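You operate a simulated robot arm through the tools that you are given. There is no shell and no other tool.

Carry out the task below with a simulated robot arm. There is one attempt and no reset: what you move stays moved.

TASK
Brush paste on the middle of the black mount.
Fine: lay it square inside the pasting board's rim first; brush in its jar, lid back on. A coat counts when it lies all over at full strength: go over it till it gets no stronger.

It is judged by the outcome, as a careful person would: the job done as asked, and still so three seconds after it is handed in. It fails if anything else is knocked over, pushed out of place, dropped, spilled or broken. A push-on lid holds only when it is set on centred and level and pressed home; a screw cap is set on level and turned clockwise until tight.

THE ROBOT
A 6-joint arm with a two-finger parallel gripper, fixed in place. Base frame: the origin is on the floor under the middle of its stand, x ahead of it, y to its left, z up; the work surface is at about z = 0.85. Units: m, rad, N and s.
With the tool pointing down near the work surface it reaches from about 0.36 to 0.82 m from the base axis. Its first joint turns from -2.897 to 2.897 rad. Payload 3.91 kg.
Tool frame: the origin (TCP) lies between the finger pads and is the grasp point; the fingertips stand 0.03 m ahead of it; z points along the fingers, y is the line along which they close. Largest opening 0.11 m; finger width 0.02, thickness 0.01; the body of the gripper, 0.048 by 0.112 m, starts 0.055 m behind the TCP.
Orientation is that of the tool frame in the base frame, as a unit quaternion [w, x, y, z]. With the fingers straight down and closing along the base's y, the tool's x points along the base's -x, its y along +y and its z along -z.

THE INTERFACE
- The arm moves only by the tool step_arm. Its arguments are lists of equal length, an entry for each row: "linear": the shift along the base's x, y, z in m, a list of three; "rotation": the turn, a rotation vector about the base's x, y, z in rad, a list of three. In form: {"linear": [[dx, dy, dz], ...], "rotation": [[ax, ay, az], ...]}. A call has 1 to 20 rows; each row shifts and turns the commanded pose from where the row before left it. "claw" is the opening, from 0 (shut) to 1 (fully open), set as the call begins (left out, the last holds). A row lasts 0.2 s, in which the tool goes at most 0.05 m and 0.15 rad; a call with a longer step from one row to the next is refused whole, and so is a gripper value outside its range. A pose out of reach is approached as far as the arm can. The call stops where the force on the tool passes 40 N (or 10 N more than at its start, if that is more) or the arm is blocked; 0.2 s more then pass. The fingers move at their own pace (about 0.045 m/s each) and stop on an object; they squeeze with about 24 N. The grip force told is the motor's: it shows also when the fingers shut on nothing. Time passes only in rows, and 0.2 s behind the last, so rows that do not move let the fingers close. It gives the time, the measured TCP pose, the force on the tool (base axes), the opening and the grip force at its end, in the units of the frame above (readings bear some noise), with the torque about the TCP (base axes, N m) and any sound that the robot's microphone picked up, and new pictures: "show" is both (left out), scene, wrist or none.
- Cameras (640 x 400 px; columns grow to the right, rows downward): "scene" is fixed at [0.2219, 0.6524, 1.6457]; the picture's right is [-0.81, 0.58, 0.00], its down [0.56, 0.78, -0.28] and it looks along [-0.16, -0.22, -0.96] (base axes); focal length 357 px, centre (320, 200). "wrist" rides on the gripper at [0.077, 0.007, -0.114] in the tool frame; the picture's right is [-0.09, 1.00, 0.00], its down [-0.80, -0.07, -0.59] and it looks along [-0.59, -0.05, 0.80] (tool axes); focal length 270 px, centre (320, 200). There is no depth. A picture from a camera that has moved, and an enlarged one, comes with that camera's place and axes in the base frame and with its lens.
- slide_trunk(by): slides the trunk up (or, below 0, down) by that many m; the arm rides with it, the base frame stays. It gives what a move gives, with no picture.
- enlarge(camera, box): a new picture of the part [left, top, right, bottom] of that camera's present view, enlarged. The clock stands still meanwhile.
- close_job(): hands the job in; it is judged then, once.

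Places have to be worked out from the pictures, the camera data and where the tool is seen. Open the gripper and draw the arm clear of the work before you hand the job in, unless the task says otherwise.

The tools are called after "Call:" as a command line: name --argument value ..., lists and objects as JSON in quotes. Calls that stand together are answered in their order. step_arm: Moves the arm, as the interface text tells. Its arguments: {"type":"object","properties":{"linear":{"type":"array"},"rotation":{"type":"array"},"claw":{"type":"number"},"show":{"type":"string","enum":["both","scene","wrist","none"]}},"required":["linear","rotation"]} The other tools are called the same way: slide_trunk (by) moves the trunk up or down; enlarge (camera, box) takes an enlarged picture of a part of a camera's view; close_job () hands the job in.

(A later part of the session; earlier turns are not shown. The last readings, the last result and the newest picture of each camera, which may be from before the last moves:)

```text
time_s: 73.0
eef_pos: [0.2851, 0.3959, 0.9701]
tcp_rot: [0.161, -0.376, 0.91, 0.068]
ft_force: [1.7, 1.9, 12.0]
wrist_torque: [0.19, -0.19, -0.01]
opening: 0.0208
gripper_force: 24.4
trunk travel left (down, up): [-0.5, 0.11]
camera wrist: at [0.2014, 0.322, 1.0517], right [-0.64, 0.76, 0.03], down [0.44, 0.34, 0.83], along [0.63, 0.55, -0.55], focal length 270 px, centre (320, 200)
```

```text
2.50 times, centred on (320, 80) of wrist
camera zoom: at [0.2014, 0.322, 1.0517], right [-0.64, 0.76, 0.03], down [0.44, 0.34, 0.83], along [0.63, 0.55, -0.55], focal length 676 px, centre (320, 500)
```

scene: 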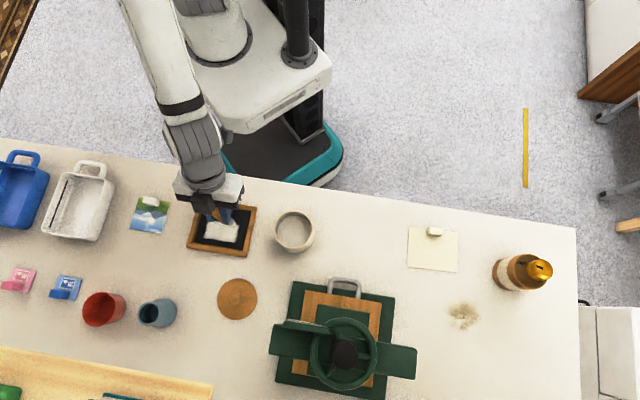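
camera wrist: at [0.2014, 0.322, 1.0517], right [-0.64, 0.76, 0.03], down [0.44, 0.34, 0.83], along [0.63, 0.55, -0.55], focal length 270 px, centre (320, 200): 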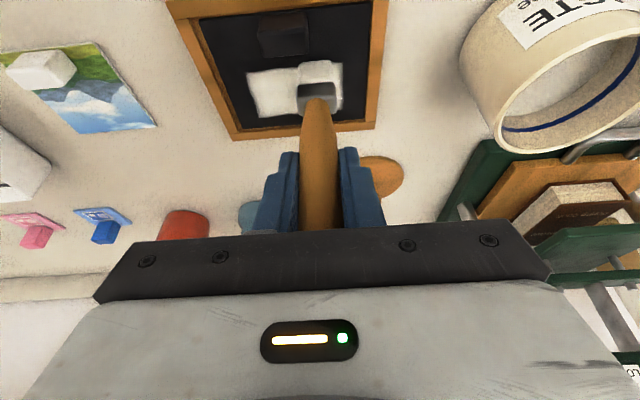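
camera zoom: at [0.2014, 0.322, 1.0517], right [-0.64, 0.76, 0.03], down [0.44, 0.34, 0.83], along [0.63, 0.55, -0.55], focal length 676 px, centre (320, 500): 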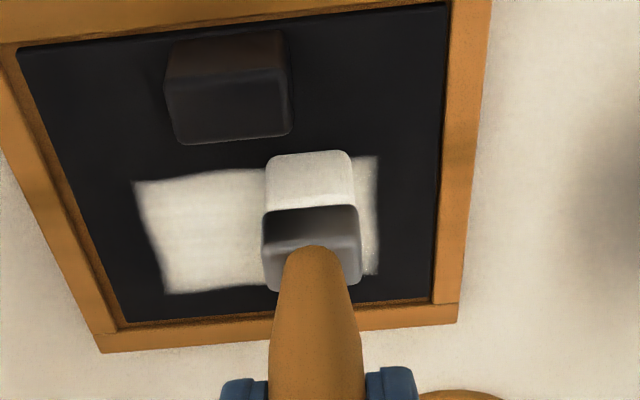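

The whole patch now looks white. To make sure it's at full strength everywhere, I'll go over the centre and -l lanes too, with slightly less pressure.

Call:
step_arm --linear '[[0, 0, 0.0004], [0.00636, -0.00636, 0], [0.00636, -0.00636, 0], [0.00672, 0.00672, 0], [0.00672, 0.00672, 0], [0.00672, 0.00672, 0], [0.00672, 0.00672, 0], [0.00919, -0.00919, 0], [-0.00672, -0.00672, 0], [-0.00672, -0.00672, 0], [-0.00672, -0.00672, 0], [-0.00672, -0.00672, 0], [0.00919, -0.00919, 0], [0.00672, 0.00672, 0], [0.00672, 0.00672, 0], [0.00672, 0.00672, 0], [0.00672, 0.00672, 0], [0, 0, 0]]' --rotation '[[0, 0, 0], [0, 0, 0], [0, 0, 0], [0, 0, 0], [0, 0, 0], [0, 0, 0], [0, 0, 0], [0, 0, 0], [0, 0, 0], [0, 0, 0], [0, 0, 0], [0, 0, 0], [0, 0, 0], [0, 0, 0], [0, 0, 0], [0, 0, 0], [0, 0, 0], [0, 0, 0]]' --show "both"

Call:
enlarge --camera "scene" --box '[170, 185, 270, 265]'

Call:
enlarge --camera "wrist" --box '[200, 0, 440, 160]'

```text
time_s: 76.8
eef_pos: [0.3418, 0.3907, 0.9701]
tcp_rot: [0.16, -0.375, 0.911, 0.066]
ft_force: [0.0, -1.1, 1.0]
wrist_torque: [-0.05, -0.01, -0.02]
opening: 0.0205
gripper_force: 24.1
trunk travel left (down, up): [-0.5, 0.11]
camera wrist: at [0.2596, 0.3177, 1.052], right [-0.64, 0.76, 0.03], down [0.44, 0.34, 0.83], along [0.63, 0.55, -0.55], focal length 270 px, centre (320, 200)
```

scene: 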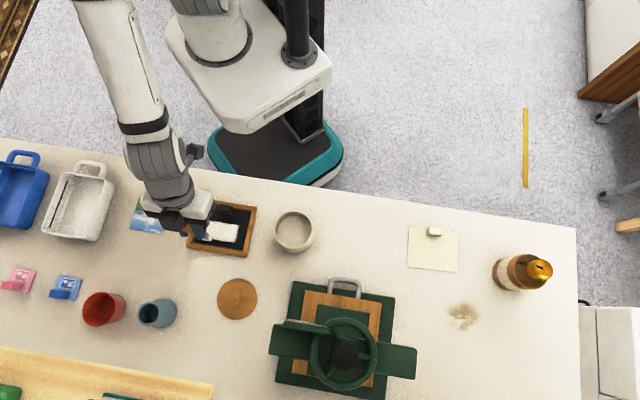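
wrist: 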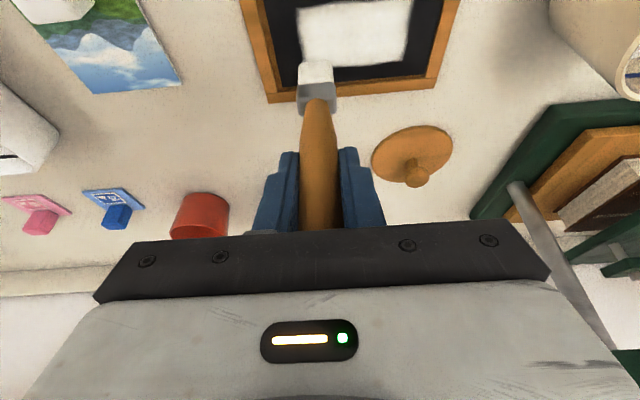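

```text
5.00 times, centred on (220, 225) of scene
camera zoom: at [0.2219, 0.6524, 1.6457], right [-0.81, 0.58, 0.0], down [0.56, 0.78, -0.28], along [-0.16, -0.22, -0.96], focal length 1784 px, centre (820, 75)
```

zoom: 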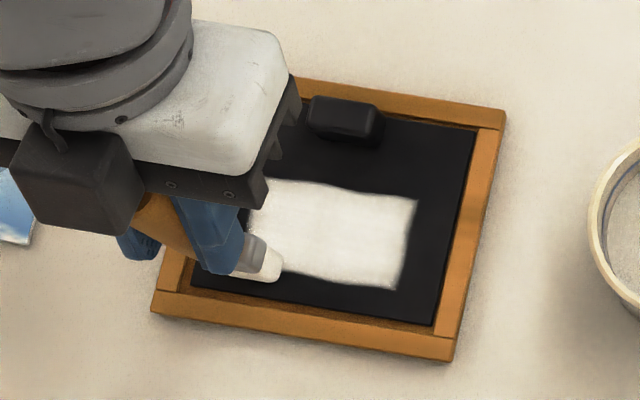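

```text
2.50 times, centred on (320, 80) of wrist
camera zoom: at [0.2596, 0.3177, 1.052], right [-0.64, 0.76, 0.03], down [0.44, 0.34, 0.83], along [0.63, 0.55, -0.55], focal length 676 px, centre (320, 500)
```

zoom: 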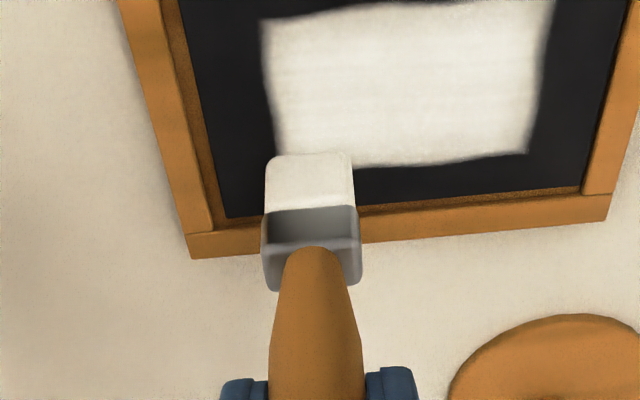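

The coat looks uniformly white now. To test whether it can get stronger, I'll restore light contact here and make another full set of passes back across all lanes.

Call:
step_arm --linear '[[0, 0, -0.0005], [0, 0, 0]]' --rotation '[[0, 0, 0], [0, 0, 0]]' --show "none"

```text
time_s: 77.4
eef_pos: [0.3444, 0.3914, 0.9706]
tcp_rot: [0.161, -0.375, 0.911, 0.067]
ft_force: [-1.7, -1.9, 4.1]
wrist_torque: [-0.12, 0.12, 0.01]
opening: 0.0207
gripper_force: 23.8
trunk travel left (down, up): [-0.5, 0.11]
```

Call:
step_arm --linear '[[-0.00672, -0.00672, 0], [-0.00672, -0.00672, 0], [-0.00672, -0.00672, 0], [-0.00672, -0.00672, 0], [0.00672, 0.00672, 0], [0.00672, 0.00672, 0], [0.00672, 0.00672, 0], [0.00672, 0.00672, 0], [-0.00919, 0.00919, 0], [-0.00672, -0.00672, 0], [-0.00672, -0.00672, 0], [-0.00672, -0.00672, 0], [-0.00672, -0.00672, 0], [-0.00919, 0.00919, 0], [0.00672, 0.00672, 0], [0.00672, 0.00672, 0], [0.00672, 0.00672, 0], [0.00672, 0.00672, 0], [0, 0, 0]]' --rotation '[[0, 0, 0], [0, 0, 0], [0, 0, 0], [0, 0, 0], [0, 0, 0], [0, 0, 0], [0, 0, 0], [0, 0, 0], [0, 0, 0], [0, 0, 0], [0, 0, 0], [0, 0, 0], [0, 0, 0], [0, 0, 0], [0, 0, 0], [0, 0, 0], [0, 0, 0], [0, 0, 0], [0, 0, 0]]' --show "none"

Call:
step_arm --linear '[[-0.00919, 0.00919, 0], [-0.00672, -0.00672, 0], [-0.00672, -0.00672, 0], [-0.00672, -0.00672, 0], [-0.00672, -0.00672, 0], [-0.00919, 0.00919, 0], [0.00672, 0.00672, 0], [0.00672, 0.00672, 0], [0.00672, 0.00672, 0], [0.00672, 0.00672, 0], [-0.00672, -0.00672, 0], [-0.00672, -0.00672, 0], [-0.00672, -0.00672, 0], [-0.00672, -0.00672, 0], [0, 0, 0]]' --rotation '[[0, 0, 0], [0, 0, 0], [0, 0, 0], [0, 0, 0], [0, 0, 0], [0, 0, 0], [0, 0, 0], [0, 0, 0], [0, 0, 0], [0, 0, 0], [0, 0, 0], [0, 0, 0], [0, 0, 0], [0, 0, 0], [0, 0, 0]]' --show "both"

Call:
enlarge --camera "scene" --box '[170, 185, 270, 265]'

Call:
enlarge --camera "wrist" --box '[200, 0, 440, 160]'

```text
time_s: 81.4
eef_pos: [0.3233, 0.4095, 0.9705]
tcp_rot: [0.161, -0.375, 0.911, 0.066]
ft_force: [0.0, -0.5, 0.5]
wrist_torque: [-0.02, 0.0, 0.0]
opening: 0.0208
gripper_force: 23.8
trunk travel left (down, up): [-0.5, 0.11]
```

```text
time_s: 84.6
eef_pos: [0.2789, 0.4008, 0.972]
tcp_rot: [0.16, -0.376, 0.91, 0.066]
ft_force: [0.1, 0.0, -0.1]
wrist_torque: [-0.04, -0.01, 0.02]
opening: 0.0207
gripper_force: 24.2
trunk travel left (down, up): [-0.5, 0.11]
camera wrist: at [0.1955, 0.3274, 1.052], right [-0.64, 0.76, 0.03], down [0.44, 0.34, 0.83], along [0.63, 0.55, -0.55], focal length 270 px, centre (320, 200)
```

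scene: 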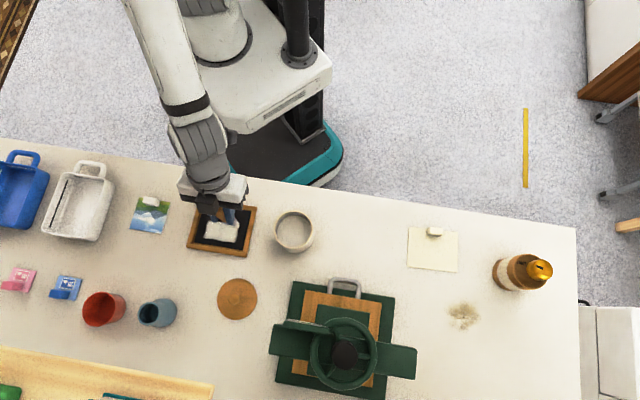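
wrist: 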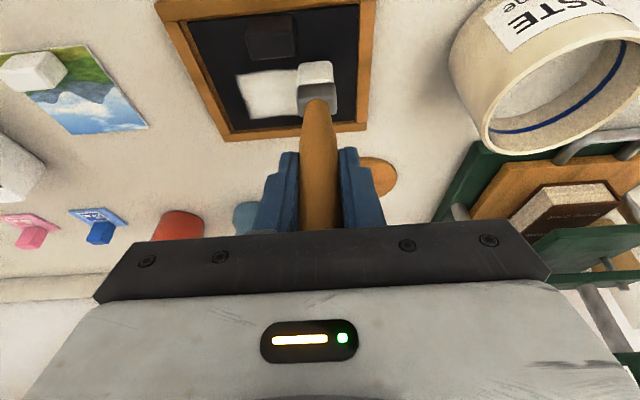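

```text
5.00 times, centred on (220, 225) of scene
camera zoom: at [0.2219, 0.6524, 1.6457], right [-0.81, 0.58, 0.0], down [0.56, 0.78, -0.28], along [-0.16, -0.22, -0.96], focal length 1784 px, centre (820, 75)
```

zoom: 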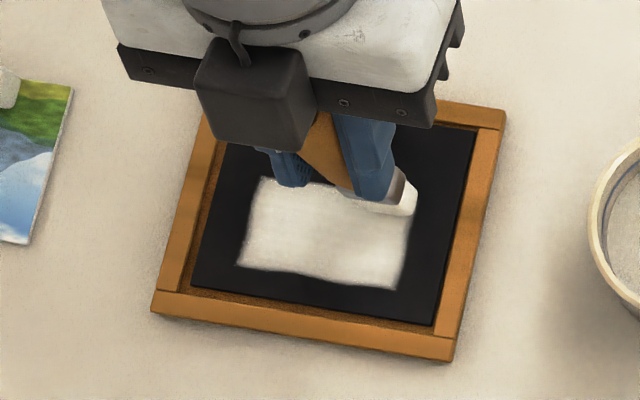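

```text
2.50 times, centred on (320, 80) of wrist
camera zoom: at [0.1955, 0.3274, 1.052], right [-0.64, 0.76, 0.03], down [0.44, 0.34, 0.83], along [0.63, 0.55, -0.55], focal length 676 px, centre (320, 500)
```

zoom: 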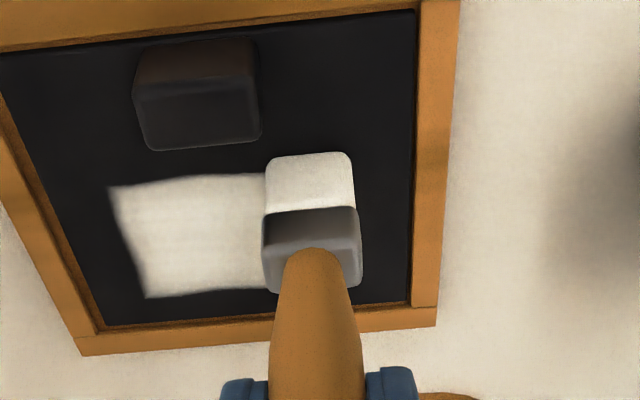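

The brush is floating again at the end. I'll lift off for an unobstructed look at the coat while going back to reload the brush.

Call:
step_arm --linear '[[0, 0, 0.02], [0, 0, 0.03], [0, 0, 0.03], [0, 0, 0.03], [-0.0248, 0.0247, 0], [-0.0248, 0.0247, 0], [-0.0248, 0.0247, 0], [-0.0247, 0.0247, 0], [0, 0, 0]]' --rotation '[[0, 0, 0], [0, 0, 0], [0, 0, 0], [0, 0, 0], [0, 0, 0], [0, 0, 0], [0, 0, 0], [0, 0, 0], [0, 0, 0]]' --show "both"

Call:
enlarge --camera "scene" --box '[175, 190, 265, 265]'

Call:
enlarge --camera "wrist" --box '[240, 0, 400, 160]'

```text
time_s: 86.6
eef_pos: [0.1798, 0.5003, 1.0817]
tcp_rot: [0.161, -0.375, 0.91, 0.067]
ft_force: [0.5, 0.5, 0.1]
wrist_torque: [0.01, 0.03, 0.01]
opening: 0.0209
gripper_force: 24.2
trunk travel left (down, up): [-0.5, 0.11]
camera wrist: at [0.0961, 0.427, 1.1627], right [-0.64, 0.76, 0.03], down [0.44, 0.34, 0.83], along [0.63, 0.55, -0.55], focal length 270 px, centre (320, 200)
```

scene: 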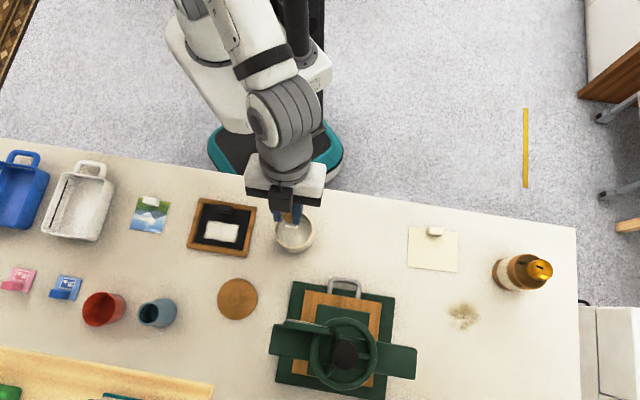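
wrist: 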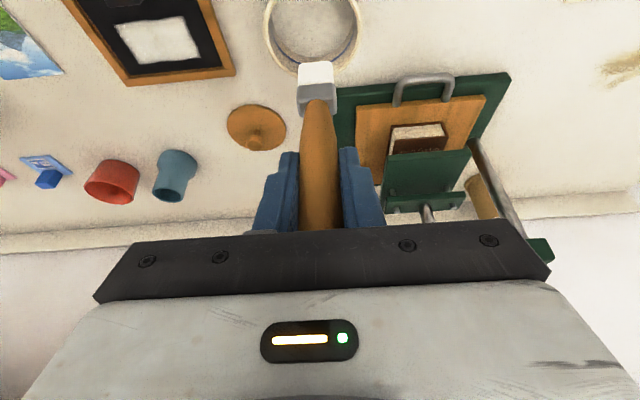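

```text
5.33 times, centred on (220, 228) of scene
camera zoom: at [0.2219, 0.6524, 1.6457], right [-0.81, 0.58, 0.0], down [0.56, 0.78, -0.28], along [-0.16, -0.22, -0.96], focal length 1903 px, centre (853, 53)
```

zoom: 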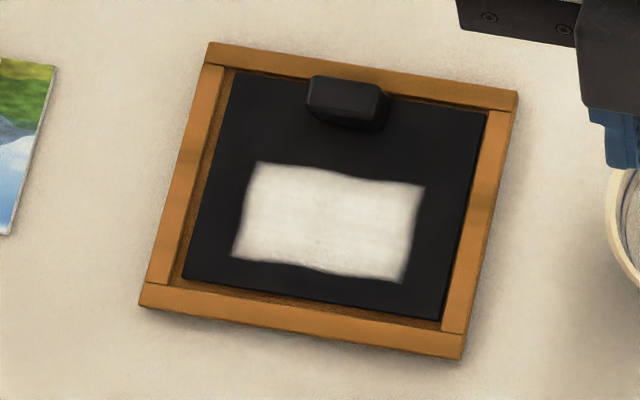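

```text
2.50 times, centred on (320, 80) of wrist
camera zoom: at [0.0961, 0.427, 1.1627], right [-0.64, 0.76, 0.03], down [0.44, 0.34, 0.83], along [0.63, 0.55, -0.55], focal length 676 px, centre (320, 500)
```

zoom: 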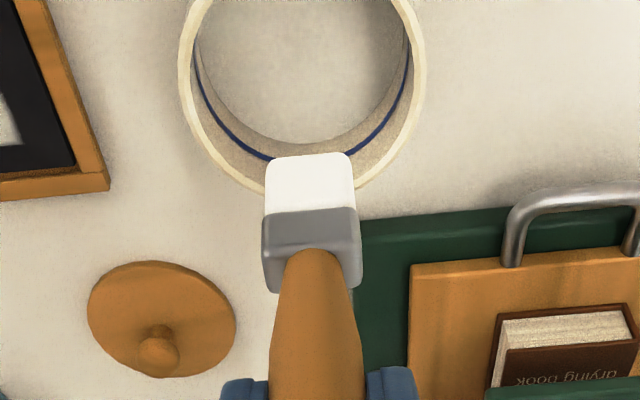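

The coat lies evenly over the patch, though the right half may be a shade weaker, and the brush has slid about 1 mm up in the grip. I'll reload it and give the whole patch another firm pass to confirm it gets no stronger.

Call:
step_arm --linear '[[0, 0, -0.03], [0, 0, -0.03], [0, 0, -0.013], [0, 0, -0.006], [0, 0, 0], [0, 0, 0], [0, 0, 0.01], [0, 0, 0.02], [0, 0, 0.025], [0, 0, 0.024], [0, 0, 0]]' --rotation '[[0, 0, 0], [0, 0, 0], [0, 0, 0], [0, 0, 0], [0, 0, 0], [0, 0, 0], [0, 0, 0], [0, 0, 0], [0, 0, 0], [0, 0, 0], [0, 0, 0]]' --show "wrist"

Call:
enlarge --camera "wrist" --box '[240, 0, 400, 160]'

```text
time_s: 89.0
eef_pos: [0.1796, 0.5013, 1.0789]
tcp_rot: [0.16, -0.376, 0.91, 0.067]
ft_force: [0.0, -1.2, -0.5]
wrist_torque: [0.03, -0.02, 0.04]
opening: 0.0208
gripper_force: 24.4
trunk travel left (down, up): [-0.5, 0.11]
camera wrist: at [0.0963, 0.426, 1.1611], right [-0.64, 0.76, 0.03], down [0.44, 0.34, 0.83], along [0.63, 0.55, -0.55], focal length 270 px, centre (320, 200)
```

wrist: 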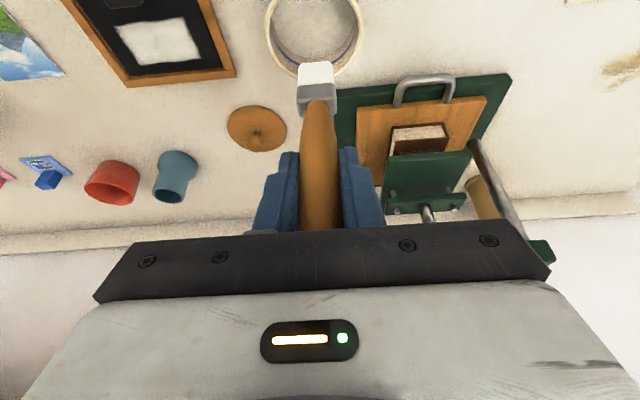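

```text
2.50 times, centred on (320, 80) of wrist
camera zoom: at [0.0963, 0.426, 1.1611], right [-0.64, 0.76, 0.03], down [0.44, 0.34, 0.83], along [0.63, 0.55, -0.55], focal length 676 px, centre (320, 500)
```

zoom: 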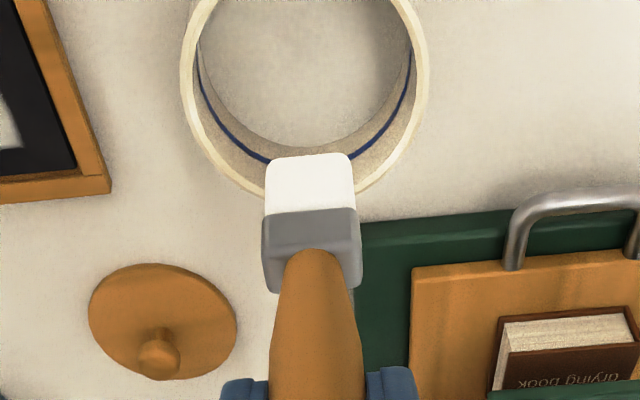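

The brush is reloaded. I'll return to the patch's +l side and lower to contact again.

Call:
step_arm --linear '[[0.0248, -0.0247, 0], [0.0248, -0.0247, 0], [0.0248, -0.0247, 0], [0.0247, -0.0247, 0], [0, 0, -0.035], [0, 0, -0.035], [0, 0, -0.03], [0, 0, -0.008], [0, 0, 0]]' --rotation '[[0, 0, 0], [0, 0, 0], [0, 0, 0], [0, 0, 0], [0, 0, 0], [0, 0, 0], [0, 0, 0], [0, 0, 0], [0, 0, 0]]' --show "none"

Call:
step_arm --linear '[[0, 0, -0.002], [0, 0, 0]]' --rotation '[[0, 0, 0], [0, 0, 0]]' --show "none"

Call:
step_arm --linear '[[0, 0, -0.001], [0, 0, 0]]' --rotation '[[0, 0, 0], [0, 0, 0]]' --show "none"

```text
time_s: 91.0
eef_pos: [0.2811, 0.4015, 0.9719]
tcp_rot: [0.16, -0.375, 0.911, 0.067]
ft_force: [0.6, 0.1, -0.5]
wrist_torque: [0.0, -0.02, 0.0]
opening: 0.0206
gripper_force: 24.3
trunk travel left (down, up): [-0.5, 0.11]
```

```text
time_s: 91.6
eef_pos: [0.2804, 0.4015, 0.9695]
tcp_rot: [0.161, -0.376, 0.91, 0.068]
ft_force: [0.4, -0.6, 2.7]
wrist_torque: [-0.01, -0.05, -0.07]
opening: 0.0205
gripper_force: 24.0
trunk travel left (down, up): [-0.5, 0.11]
```

```text
time_s: 92.2
eef_pos: [0.2798, 0.4016, 0.9698]
tcp_rot: [0.161, -0.375, 0.91, 0.068]
ft_force: [1.3, 1.3, 11.4]
wrist_torque: [0.05, -0.11, 0.02]
opening: 0.0209
gripper_force: 24.0
trunk travel left (down, up): [-0.5, 0.11]
```

Contact at 11 N. I'll run the first two lanes twice each and watch that the force stays positive.

Call:
step_arm --linear '[[0.00672, 0.00672, -0.0001], [0.00672, 0.00672, 0], [0.00672, 0.00672, 0], [0.00672, 0.00672, 0], [-0.00672, -0.00672, 0], [-0.00672, -0.00672, 0], [-0.00672, -0.00672, 0], [-0.00672, -0.00672, 0], [0.00919, -0.00919, 0], [0.00672, 0.00672, 0], [0.00672, 0.00672, 0], [0.00672, 0.00672, 0], [0.00672, 0.00672, 0], [-0.00672, -0.00672, 0], [-0.00672, -0.00672, 0], [-0.00672, -0.00672, 0], [-0.00672, -0.00672, 0], [0, 0, 0]]' --rotation '[[0, 0, 0], [0, 0, 0], [0, 0, 0], [0, 0, 0], [0, 0, 0], [0, 0, 0], [0, 0, 0], [0, 0, 0], [0, 0, 0], [0, 0, 0], [0, 0, 0], [0, 0, 0], [0, 0, 0], [0, 0, 0], [0, 0, 0], [0, 0, 0], [0, 0, 0], [0, 0, 0]]' --show "wrist"

Call:
enlarge --camera "scene" --box '[175, 190, 265, 265]'

```text
time_s: 96.0
eef_pos: [0.289, 0.3914, 0.9698]
tcp_rot: [0.16, -0.375, 0.911, 0.067]
ft_force: [-0.2, 0.0, -0.4]
wrist_torque: [-0.01, -0.02, -0.02]
opening: 0.0206
gripper_force: 23.9
trunk travel left (down, up): [-0.5, 0.11]
camera wrist: at [0.2053, 0.3182, 1.051], right [-0.64, 0.76, 0.03], down [0.44, 0.34, 0.83], along [0.63, 0.55, -0.55], focal length 270 px, centre (320, 200)
```

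wrist: 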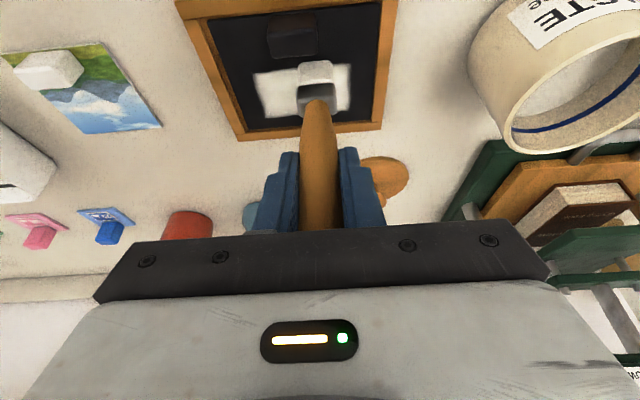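

```text
5.33 times, centred on (220, 228) of scene
camera zoom: at [0.2219, 0.6524, 1.6457], right [-0.81, 0.58, 0.0], down [0.56, 0.78, -0.28], along [-0.16, -0.22, -0.96], focal length 1903 px, centre (853, 53)
```

zoom: 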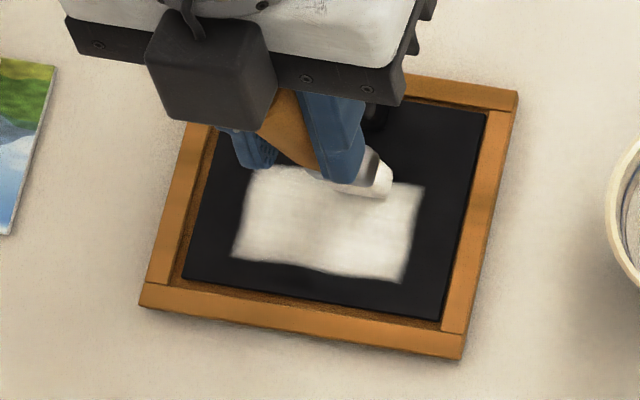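

Contact faded again because the brush creeps up in the grip under firm pressure. I'll use a gentler force and check it per lane.

Call:
step_arm --linear '[[0, 0, -0.0007], [0, 0, 0]]' --rotation '[[0, 0, 0], [0, 0, 0]]' --show "none"

Call:
step_arm --linear '[[0, 0, -0.0005], [0, 0, 0]]' --rotation '[[0, 0, 0], [0, 0, 0]]' --show "none"

```text
time_s: 96.6
eef_pos: [0.2891, 0.3914, 0.9696]
tcp_rot: [0.161, -0.375, 0.911, 0.067]
ft_force: [0.4, -0.2, 2.6]
wrist_torque: [-0.01, -0.05, 0.06]
opening: 0.0206
gripper_force: 24.5
trunk travel left (down, up): [-0.5, 0.11]
```

```text
time_s: 97.2
eef_pos: [0.2892, 0.3915, 0.9697]
tcp_rot: [0.161, -0.376, 0.91, 0.067]
ft_force: [-0.7, 0.6, 9.8]
wrist_torque: [0.05, 0.06, 0.02]
opening: 0.0209
gripper_force: 23.7
trunk travel left (down, up): [-0.5, 0.11]
```

Call:
step_arm --linear '[[0.00672, 0.00672, 0.0002], [0.00672, 0.00672, 0], [0.00672, 0.00672, 0], [0.00672, 0.00672, 0], [0, 0, 0]]' --rotation '[[0, 0, 0], [0, 0, 0], [0, 0, 0], [0, 0, 0], [0, 0, 0]]' --show "none"

Call:
step_arm --linear '[[-0.00919, 0.00919, 0], [-0.00672, -0.00672, 0], [-0.00672, -0.00672, 0], [-0.00672, -0.00672, 0], [-0.00672, -0.00672, 0], [0, 0, 0]]' --rotation '[[0, 0, 0], [0, 0, 0], [0, 0, 0], [0, 0, 0], [0, 0, 0], [0, 0, 0]]' --show "none"

```text
time_s: 98.4
eef_pos: [0.3147, 0.4182, 0.9682]
tcp_rot: [0.161, -0.377, 0.91, 0.068]
ft_force: [-1.3, -2.0, 12.8]
wrist_torque: [-0.23, 0.17, -0.01]
opening: 0.021
gripper_force: 23.9
trunk travel left (down, up): [-0.5, 0.11]
```

```text
time_s: 99.8
eef_pos: [0.2796, 0.4001, 0.9687]
tcp_rot: [0.161, -0.375, 0.91, 0.067]
ft_force: [2.1, 2.9, 16.9]
wrist_torque: [0.33, -0.32, -0.01]
opening: 0.0208
gripper_force: 24.5
trunk travel left (down, up): [-0.5, 0.11]
```

Contact is firm now (13–17 N). I'll ease 0.6 mm and continue across all lanes to the -l side.

Call:
step_arm --linear '[[0, 0, 0.0006], [0.00672, 0.00672, 0], [0.00672, 0.00672, 0], [0.00672, 0.00672, 0], [0.00672, 0.00672, 0], [0.00919, -0.00919, 0], [-0.00672, -0.00672, 0], [-0.00672, -0.00672, 0], [-0.00672, -0.00672, 0], [-0.00672, -0.00672, 0], [0.00919, -0.00919, 0], [0.00672, 0.00672, 0], [0.00672, 0.00672, 0], [0.00672, 0.00672, 0], [0.00672, 0.00672, 0], [0, 0, 0]]' --rotation '[[0, 0, 0], [0, 0, 0], [0, 0, 0], [0, 0, 0], [0, 0, 0], [0, 0, 0], [0, 0, 0], [0, 0, 0], [0, 0, 0], [0, 0, 0], [0, 0, 0], [0, 0, 0], [0, 0, 0], [0, 0, 0], [0, 0, 0], [0, 0, 0]]' --show "wrist"

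Call:
enlarge --camera "scene" --box '[175, 190, 265, 265]'

```text
time_s: 103.2
eef_pos: [0.3247, 0.4089, 0.9669]
tcp_rot: [0.161, -0.375, 0.91, 0.067]
ft_force: [-0.3, 0.6, -0.3]
wrist_torque: [-0.03, 0.02, 0.02]
opening: 0.0204
gripper_force: 23.7
trunk travel left (down, up): [-0.5, 0.11]
camera wrist: at [0.2415, 0.3364, 1.0499], right [-0.64, 0.76, 0.03], down [0.44, 0.34, 0.83], along [0.63, 0.55, -0.55], focal length 270 px, centre (320, 200)
```

wrist: 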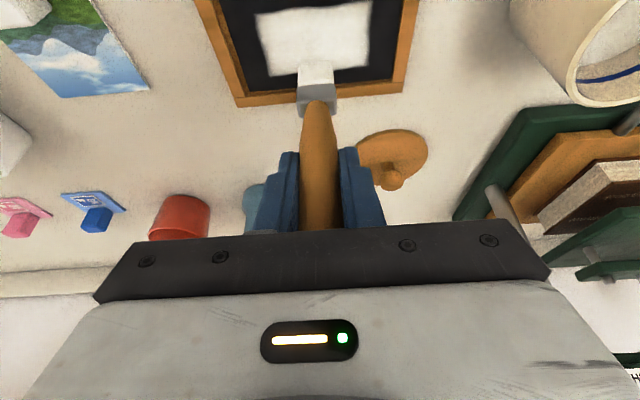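

```text
5.33 times, centred on (220, 228) of scene
camera zoom: at [0.2219, 0.6524, 1.6457], right [-0.81, 0.58, 0.0], down [0.56, 0.78, -0.28], along [-0.16, -0.22, -0.96], focal length 1903 px, centre (853, 53)
```

zoom: 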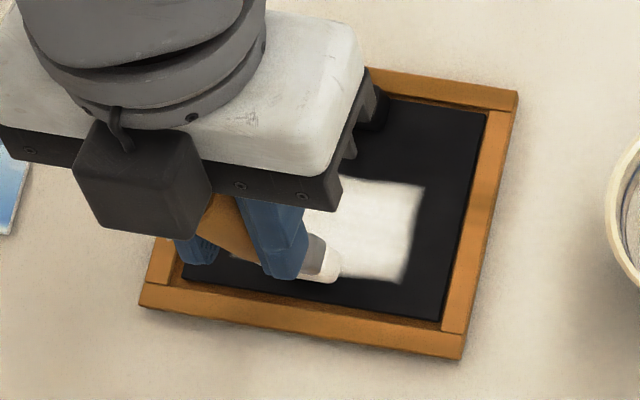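

The right half came up noticeably whiter, so the extra pass mattered. I'll restore contact and treat the left half the same way.

Call:
step_arm --linear '[[0, 0, -0.0006], [0, 0, 0]]' --rotation '[[0, 0, 0], [0, 0, 0]]' --show "none"

Call:
step_arm --linear '[[0, 0, -0.0006], [0, 0, 0]]' --rotation '[[0, 0, 0], [0, 0, 0]]' --show "none"

```text
time_s: 103.8
eef_pos: [0.3246, 0.4106, 0.9681]
tcp_rot: [0.16, -0.376, 0.91, 0.067]
ft_force: [0.7, -1.0, 2.0]
wrist_torque: [0.04, -0.08, 0.0]
opening: 0.0205
gripper_force: 24.2
trunk travel left (down, up): [-0.5, 0.11]
```

```text
time_s: 104.4
eef_pos: [0.3238, 0.4089, 0.9668]
tcp_rot: [0.161, -0.376, 0.91, 0.067]
ft_force: [0.9, 0.2, 7.4]
wrist_torque: [0.04, -0.16, 0.01]
opening: 0.0208
gripper_force: 23.7
trunk travel left (down, up): [-0.5, 0.11]
```

Call:
step_arm --linear '[[-0.00672, -0.00672, 0], [-0.00672, -0.00672, 0], [-0.00672, -0.00672, 0], [-0.00672, -0.00672, 0], [0.00919, -0.00919, 0], [0.00672, 0.00672, 0], [0.00672, 0.00672, 0], [0.00672, 0.00672, 0], [0.00672, 0.00672, 0], [0, 0, 0]]' --rotation '[[0, 0, 0], [0, 0, 0], [0, 0, 0], [0, 0, 0], [0, 0, 0], [0, 0, 0], [0, 0, 0], [0, 0, 0], [0, 0, 0], [0, 0, 0]]' --show "none"

Call:
step_arm --linear '[[0.00919, -0.00919, 0], [-0.00672, -0.00672, 0], [-0.00672, -0.00672, 0], [-0.00672, -0.00672, 0], [-0.00672, -0.00672, 0], [0, 0, 0]]' --rotation '[[0, 0, 0], [0, 0, 0], [0, 0, 0], [0, 0, 0], [0, 0, 0], [0, 0, 0]]' --show "none"

```text
time_s: 106.6
eef_pos: [0.3336, 0.4, 0.9683]
tcp_rot: [0.161, -0.376, 0.91, 0.067]
ft_force: [-2.4, -2.8, 15.6]
wrist_torque: [-0.32, 0.23, 0.01]
opening: 0.0207
gripper_force: 24.3
trunk travel left (down, up): [-0.5, 0.11]
```

```text
time_s: 108.0
eef_pos: [0.3171, 0.364, 0.9677]
tcp_rot: [0.16, -0.376, 0.91, 0.067]
ft_force: [-0.4, -1.1, 2.4]
wrist_torque: [-0.04, 0.02, -0.01]
opening: 0.0208
gripper_force: 23.6
trunk travel left (down, up): [-0.5, 0.11]
```

Contact held through those lanes. I'll repeat on the outer -l lanes, then come back.

Call:
step_arm --linear '[[0.00672, 0.00672, -0.0004], [0.00672, 0.00672, 0], [0.00672, 0.00672, 0], [0.00672, 0.00672, 0], [-0.00672, -0.00672, 0], [-0.00672, -0.00672, 0], [-0.00672, -0.00672, 0], [-0.00672, -0.00672, 0], [-0.00919, 0.00919, 0], [0.00672, 0.00672, 0], [0.00672, 0.00672, 0], [0.00672, 0.00672, 0], [0.00672, 0.00672, 0], [0, 0, 0]]' --rotation '[[0, 0, 0], [0, 0, 0], [0, 0, 0], [0, 0, 0], [0, 0, 0], [0, 0, 0], [0, 0, 0], [0, 0, 0], [0, 0, 0], [0, 0, 0], [0, 0, 0], [0, 0, 0], [0, 0, 0], [0, 0, 0]]' --show "none"

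Call:
step_arm --linear '[[-0.00919, 0.00919, 0], [-0.00672, -0.00672, 0], [-0.00672, -0.00672, 0], [-0.00672, -0.00672, 0], [-0.00672, -0.00672, 0], [0, 0, 0]]' --rotation '[[0, 0, 0], [0, 0, 0], [0, 0, 0], [0, 0, 0], [0, 0, 0], [0, 0, 0]]' --show "both"

Call:
enlarge --camera "scene" --box '[175, 190, 265, 265]'

Call:
enlarge --camera "wrist" --box '[200, 0, 440, 160]'

```text
time_s: 111.0
eef_pos: [0.3337, 0.4003, 0.9672]
tcp_rot: [0.161, -0.376, 0.91, 0.067]
ft_force: [-2.2, -2.4, 10.3]
wrist_torque: [-0.23, 0.17, 0.01]
opening: 0.021
gripper_force: 23.9
trunk travel left (down, up): [-0.5, 0.11]
```

```text
time_s: 112.4
eef_pos: [0.297, 0.3832, 0.968]
tcp_rot: [0.161, -0.376, 0.91, 0.067]
ft_force: [2.1, 3.1, 16.2]
wrist_torque: [0.39, -0.31, 0.0]
opening: 0.0206
gripper_force: 23.6
trunk travel left (down, up): [-0.5, 0.11]
camera wrist: at [0.214, 0.309, 1.0482], right [-0.64, 0.76, 0.03], down [0.44, 0.34, 0.83], along [0.63, 0.55, -0.55], focal length 270 px, centre (320, 200)
```

scene: 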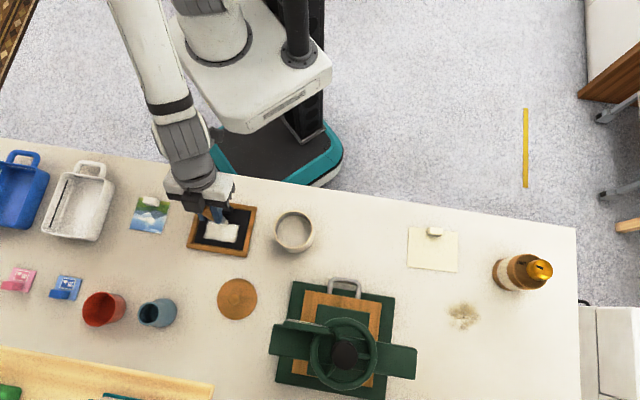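
wrist: 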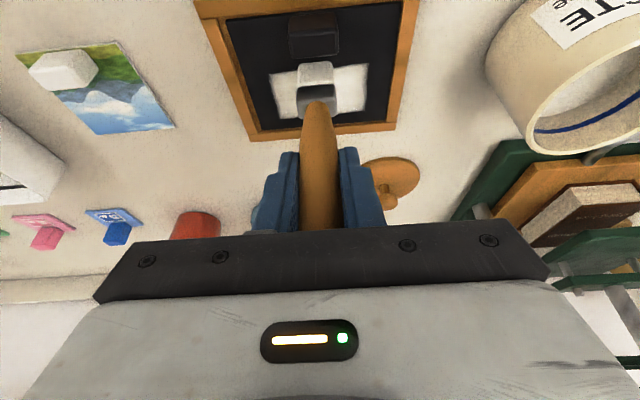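

```text
5.33 times, centred on (220, 228) of scene
camera zoom: at [0.2219, 0.6524, 1.6457], right [-0.81, 0.58, 0.0], down [0.56, 0.78, -0.28], along [-0.16, -0.22, -0.96], focal length 1903 px, centre (853, 53)
```

zoom: 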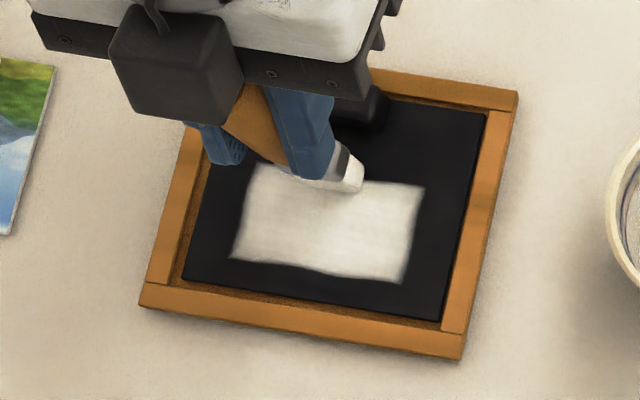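

```text
2.50 times, centred on (320, 80) of wrist
camera zoom: at [0.214, 0.309, 1.0482], right [-0.64, 0.76, 0.03], down [0.44, 0.34, 0.83], along [0.63, 0.55, -0.55], focal length 676 px, centre (320, 500)
```

zoom: 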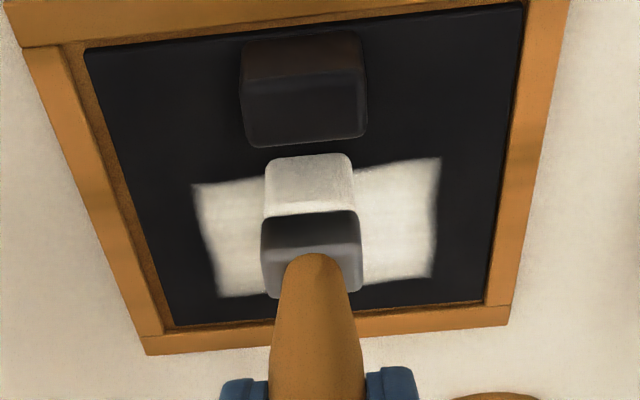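

The patch looks evenly white. I'll lift off, go back above the pot and compare an unshadowed picture with the earlier one.

Call:
step_arm --linear '[[0, 0, 0.02], [0, 0, 0.03], [0, 0, 0.03], [0, 0, 0.032], [-0.0295, 0.0292, 0], [-0.0295, 0.0292, 0], [-0.0295, 0.0292, 0], [-0.0295, 0.0292, 0], [0, 0, 0]]' --rotation '[[0, 0, 0], [0, 0, 0], [0, 0, 0], [0, 0, 0], [0, 0, 0], [0, 0, 0], [0, 0, 0], [0, 0, 0], [0, 0, 0]]' --show "both"

Call:
enlarge --camera "scene" --box '[175, 190, 265, 265]'

Call:
enlarge --camera "wrist" --box '[60, 0, 240, 110]'

Call:
enlarge --camera "wrist" --box '[240, 0, 400, 160]'

```text
time_s: 114.4
eef_pos: [0.1794, 0.499, 1.0782]
tcp_rot: [0.161, -0.375, 0.91, 0.068]
ft_force: [0.5, -0.6, -0.3]
wrist_torque: [-0.03, -0.02, 0.02]
opening: 0.0208
gripper_force: 23.6
trunk travel left (down, up): [-0.5, 0.11]
camera wrist: at [0.0956, 0.425, 1.1601], right [-0.64, 0.76, 0.03], down [0.44, 0.34, 0.83], along [0.63, 0.55, -0.55], focal length 270 px, centre (320, 200)
```

scene: 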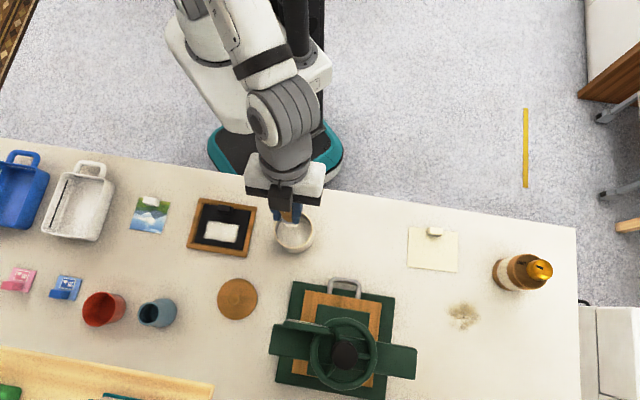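
wrist: 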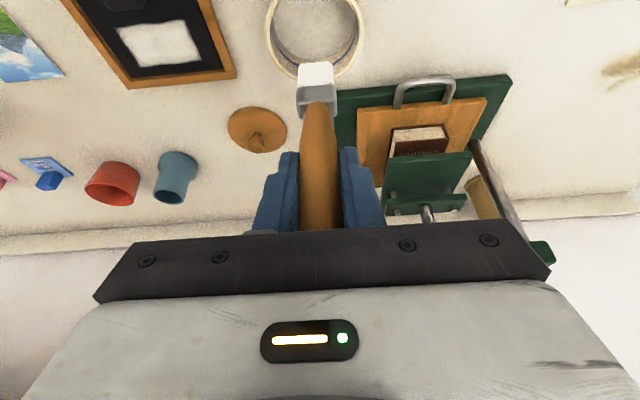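

```text
5.33 times, centred on (220, 228) of scene
camera zoom: at [0.2219, 0.6524, 1.6457], right [-0.81, 0.58, 0.0], down [0.56, 0.78, -0.28], along [-0.16, -0.22, -0.96], focal length 1903 px, centre (853, 53)
```

zoom: 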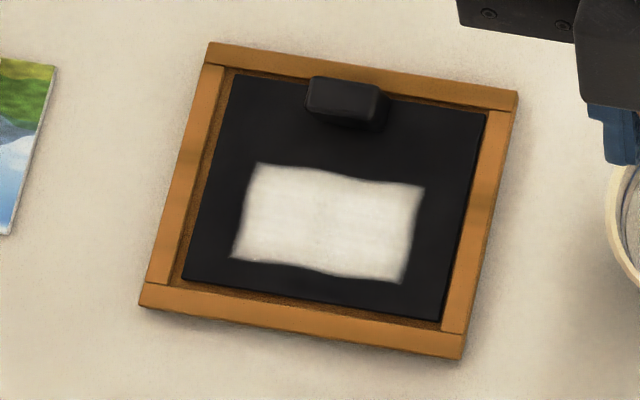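

```text
3.56 times, centred on (150, 55) of wrist
camera zoom: at [0.0956, 0.425, 1.1601], right [-0.64, 0.76, 0.03], down [0.44, 0.34, 0.83], along [0.63, 0.55, -0.55], focal length 961 px, centre (924, 716)
```

zoom: 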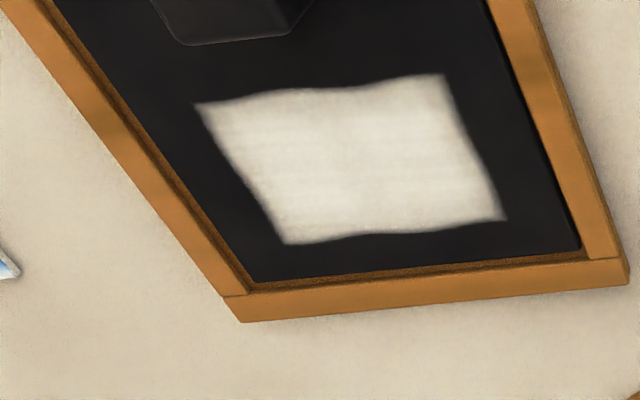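

```text
2.50 times, centred on (320, 80) of wrist
camera zoom: at [0.0956, 0.425, 1.1601], right [-0.64, 0.76, 0.03], down [0.44, 0.34, 0.83], along [0.63, 0.55, -0.55], focal length 676 px, centre (320, 500)
```

zoom: 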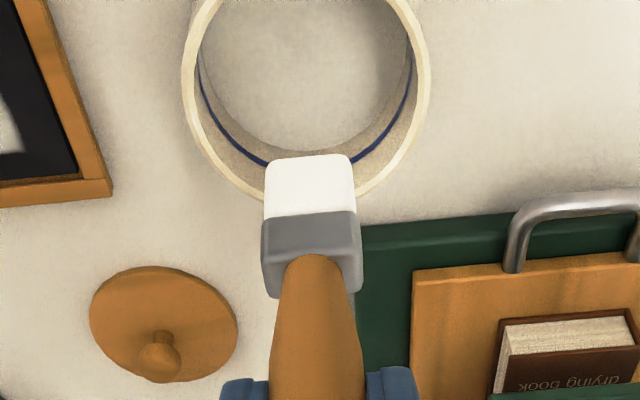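

The coat looks uniform and about the same as before. I'll take a very close crop as a baseline.

Call:
enlarge --camera "scene" --box '[202, 214, 246, 246]'

Call:
enlarge --camera "wrist" --box '[105, 10, 215, 75]'

```text
12.50 times, centred on (224, 230) of scene
camera zoom: at [0.2219, 0.6524, 1.6457], right [-0.81, 0.58, 0.0], down [0.56, 0.78, -0.28], along [-0.16, -0.22, -0.96], focal length 4460 px, centre (1520, -175)
```

zoom: 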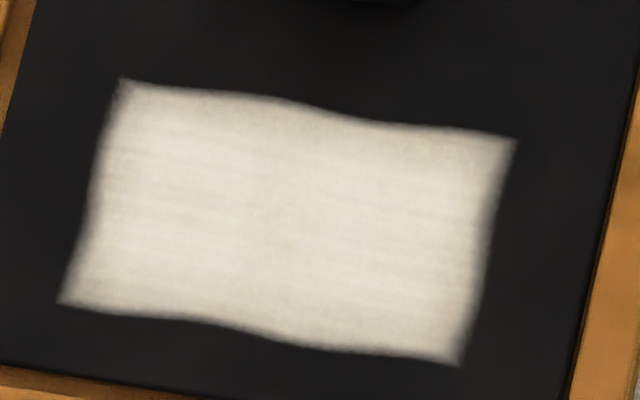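

```text
5.82 times, centred on (160, 42) of wrist
camera zoom: at [0.0956, 0.425, 1.1601], right [-0.64, 0.76, 0.03], down [0.44, 0.34, 0.83], along [0.63, 0.55, -0.55], focal length 1573 px, centre (1251, 1116)
```

zoom: 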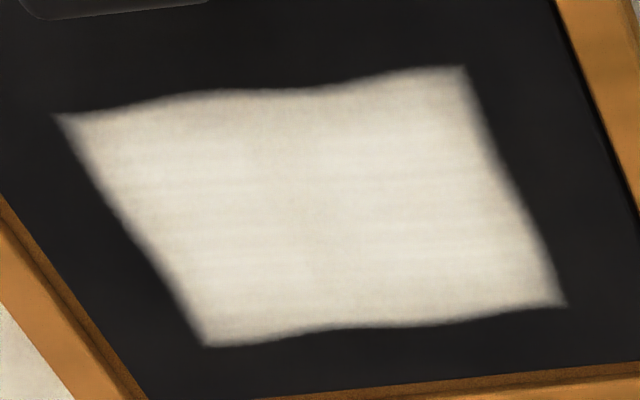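

Left and right now match in brightness, which suggests saturation. For certainty I'll reload once more, make one more full pass and compare with this baseline.

Call:
step_arm --linear '[[0, 0, -0.03], [0, 0, -0.03], [0, 0, -0.013], [0, 0, -0.007], [0, 0, 0], [0, 0, 0], [0, 0, 0.01], [0, 0, 0.02], [0, 0, 0.025], [0, 0, 0.025], [0.0295, -0.0292, 0], [0.0295, -0.0292, 0], [0.0295, -0.0292, 0], [0.0295, -0.0292, 0], [0, 0, -0.035], [0, 0, -0.035], [0, 0, -0.03], [0, 0, -0.01], [0, 0, 0]]' --rotation '[[0, 0, 0], [0, 0, 0], [0, 0, 0], [0, 0, 0], [0, 0, 0], [0, 0, 0], [0, 0, 0], [0, 0, 0], [0, 0, 0], [0, 0, 0], [0, 0, 0], [0, 0, 0], [0, 0, 0], [0, 0, 0], [0, 0, 0], [0, 0, 0], [0, 0, 0], [0, 0, 0], [0, 0, 0]]' --show "scene"

Call:
step_arm --linear '[[0, 0, -0.0012], [0, 0, 0]]' --rotation '[[0, 0, 0], [0, 0, 0]]' --show "none"

Call:
step_arm --linear '[[0, 0, -0.0005], [0, 0, 0]]' --rotation '[[0, 0, 0], [0, 0, 0]]' --show "none"

```text
time_s: 118.4
eef_pos: [0.2956, 0.3835, 0.9685]
tcp_rot: [0.161, -0.376, 0.91, 0.067]
ft_force: [-0.2, 0.3, 0.4]
wrist_torque: [0.0, -0.02, 0.03]
opening: 0.0208
gripper_force: 24.2
trunk travel left (down, up): [-0.5, 0.11]
```

scene: 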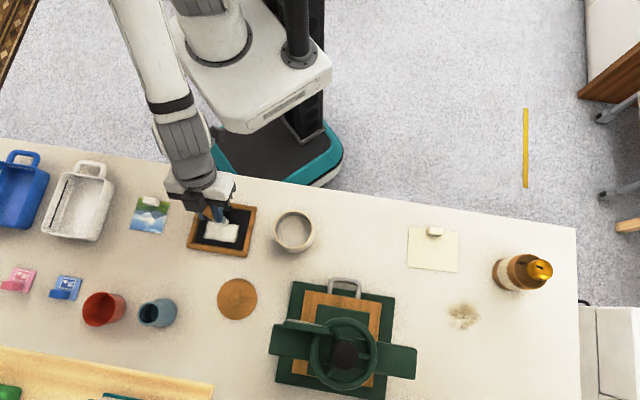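

```text
time_s: 119.0
eef_pos: [0.2962, 0.3834, 0.968]
tcp_rot: [0.161, -0.374, 0.911, 0.067]
ft_force: [0.0, -0.8, 0.3]
wrist_torque: [0.0, 0.02, -0.01]
opening: 0.0206
gripper_force: 23.6
trunk travel left (down, up): [-0.5, 0.11]
```

```text
time_s: 119.6
eef_pos: [0.2964, 0.3845, 0.9673]
tcp_rot: [0.161, -0.375, 0.91, 0.067]
ft_force: [-0.5, -1.2, 4.8]
wrist_torque: [-0.09, 0.05, 0.0]
opening: 0.021
gripper_force: 23.8
trunk travel left (down, up): [-0.5, 0.11]
```

Contact at 4.8 N. Now the pass: centre to the +l side first.

Call:
step_arm --linear '[[0.00672, 0.00672, -0.0003], [0.00672, 0.00672, 0], [0.00672, 0.00672, 0], [0.00672, 0.00672, 0], [-0.00919, 0.00919, 0], [-0.00672, -0.00672, 0], [-0.00672, -0.00672, 0], [-0.00672, -0.00672, 0], [-0.00672, -0.00672, 0], [0, 0, 0]]' --rotation '[[0, 0, 0], [0, 0, 0], [0, 0, 0], [0, 0, 0], [0, 0, 0], [0, 0, 0], [0, 0, 0], [0, 0, 0], [0, 0, 0], [0, 0, 0]]' --show "none"

Call:
step_arm --linear '[[-0.00919, 0.00919, 0], [0.00672, 0.00672, 0], [0.00672, 0.00672, 0], [0.00672, 0.00672, 0], [0.00672, 0.00672, 0], [0, 0, 0]]' --rotation '[[0, 0, 0], [0, 0, 0], [0, 0, 0], [0, 0, 0], [0, 0, 0], [0, 0, 0]]' --show "none"

```text
time_s: 121.8
eef_pos: [0.2869, 0.3915, 0.9674]
tcp_rot: [0.16, -0.376, 0.91, 0.067]
ft_force: [0.5, 1.0, 6.0]
wrist_torque: [0.06, -0.09, 0.02]
opening: 0.0208
gripper_force: 23.4
trunk travel left (down, up): [-0.5, 0.11]
```

```text
time_s: 123.2
eef_pos: [0.3053, 0.4277, 0.9675]
tcp_rot: [0.162, -0.376, 0.91, 0.067]
ft_force: [-1.1, -0.7, 3.8]
wrist_torque: [-0.07, 0.06, 0.01]
opening: 0.0208
gripper_force: 24.3
trunk travel left (down, up): [-0.5, 0.11]
```

Contact is steady at 4–6 N. I'll go back over the +l lane and then sweep toward -l.

Call:
step_arm --linear '[[-0.00672, -0.00672, -0.0002], [-0.00672, -0.00672, 0], [-0.00672, -0.00672, 0], [-0.00672, -0.00672, 0], [0.00919, -0.00919, 0], [0.00672, 0.00672, 0], [0.00672, 0.00672, 0], [0.00672, 0.00672, 0], [0.00672, 0.00672, 0], [0, 0, 0]]' --rotation '[[0, 0, 0], [0, 0, 0], [0, 0, 0], [0, 0, 0], [0, 0, 0], [0, 0, 0], [0, 0, 0], [0, 0, 0], [0, 0, 0], [0, 0, 0]]' --show "none"

Call:
step_arm --linear '[[0.00919, -0.00919, 0], [-0.00672, -0.00672, 0], [-0.00672, -0.00672, 0], [-0.00672, -0.00672, 0], [-0.00672, -0.00672, 0], [0.00919, -0.00919, 0], [0.00672, 0.00672, 0], [0.00672, 0.00672, 0], [0.00672, 0.00672, 0], [0.00672, 0.00672, 0], [0, 0, 0]]' --rotation '[[0, 0, 0], [0, 0, 0], [0, 0, 0], [0, 0, 0], [0, 0, 0], [0, 0, 0], [0, 0, 0], [0, 0, 0], [0, 0, 0], [0, 0, 0], [0, 0, 0]]' --show "none"

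```text
time_s: 125.4
eef_pos: [0.3162, 0.4189, 0.9682]
tcp_rot: [0.16, -0.376, 0.91, 0.067]
ft_force: [-0.6, -0.6, 0.6]
wrist_torque: [0.0, 0.02, 0.0]
opening: 0.0209
gripper_force: 24.2
trunk travel left (down, up): [-0.5, 0.11]
```

```text
time_s: 127.8
eef_pos: [0.3338, 0.3998, 0.9669]
tcp_rot: [0.161, -0.375, 0.91, 0.067]
ft_force: [-0.8, -1.8, 4.1]
wrist_torque: [-0.12, 0.06, 0.0]
opening: 0.0206
gripper_force: 24.0
trunk travel left (down, up): [-0.5, 0.11]
```

Call:
step_arm --linear '[[0.00919, -0.00919, -0.0004], [-0.00672, -0.00672, 0], [-0.00672, -0.00672, 0], [-0.00672, -0.00672, 0], [-0.00672, -0.00672, 0], [0, 0, 0]]' --rotation '[[0, 0, 0], [0, 0, 0], [0, 0, 0], [0, 0, 0], [0, 0, 0], [0, 0, 0]]' --show "none"

Call:
step_arm --linear '[[0.00672, 0.00672, -0.0002], [0.00672, 0.00672, 0], [0.00672, 0.00672, 0], [0.00672, 0.00672, 0], [-0.00919, 0.00919, 0], [-0.00672, -0.00672, 0], [-0.00672, -0.00672, 0], [-0.00672, -0.00672, 0], [-0.00672, -0.00672, 0], [0, 0, 0]]' --rotation '[[0, 0, 0], [0, 0, 0], [0, 0, 0], [0, 0, 0], [0, 0, 0], [0, 0, 0], [0, 0, 0], [0, 0, 0], [0, 0, 0], [0, 0, 0]]' --show "none"

```text
time_s: 129.2
eef_pos: [0.3166, 0.3636, 0.9671]
tcp_rot: [0.161, -0.375, 0.91, 0.067]
ft_force: [1.6, 1.2, 12.0]
wrist_torque: [0.17, -0.2, 0.02]
opening: 0.0212
gripper_force: 23.9
trunk travel left (down, up): [-0.5, 0.11]
```

```text
time_s: 131.4
eef_pos: [0.307, 0.3732, 0.9654]
tcp_rot: [0.161, -0.376, 0.91, 0.067]
ft_force: [0.5, 0.8, 9.7]
wrist_torque: [0.13, -0.12, -0.02]
opening: 0.0208
gripper_force: 24.3
trunk travel left (down, up): [-0.5, 0.11]
```

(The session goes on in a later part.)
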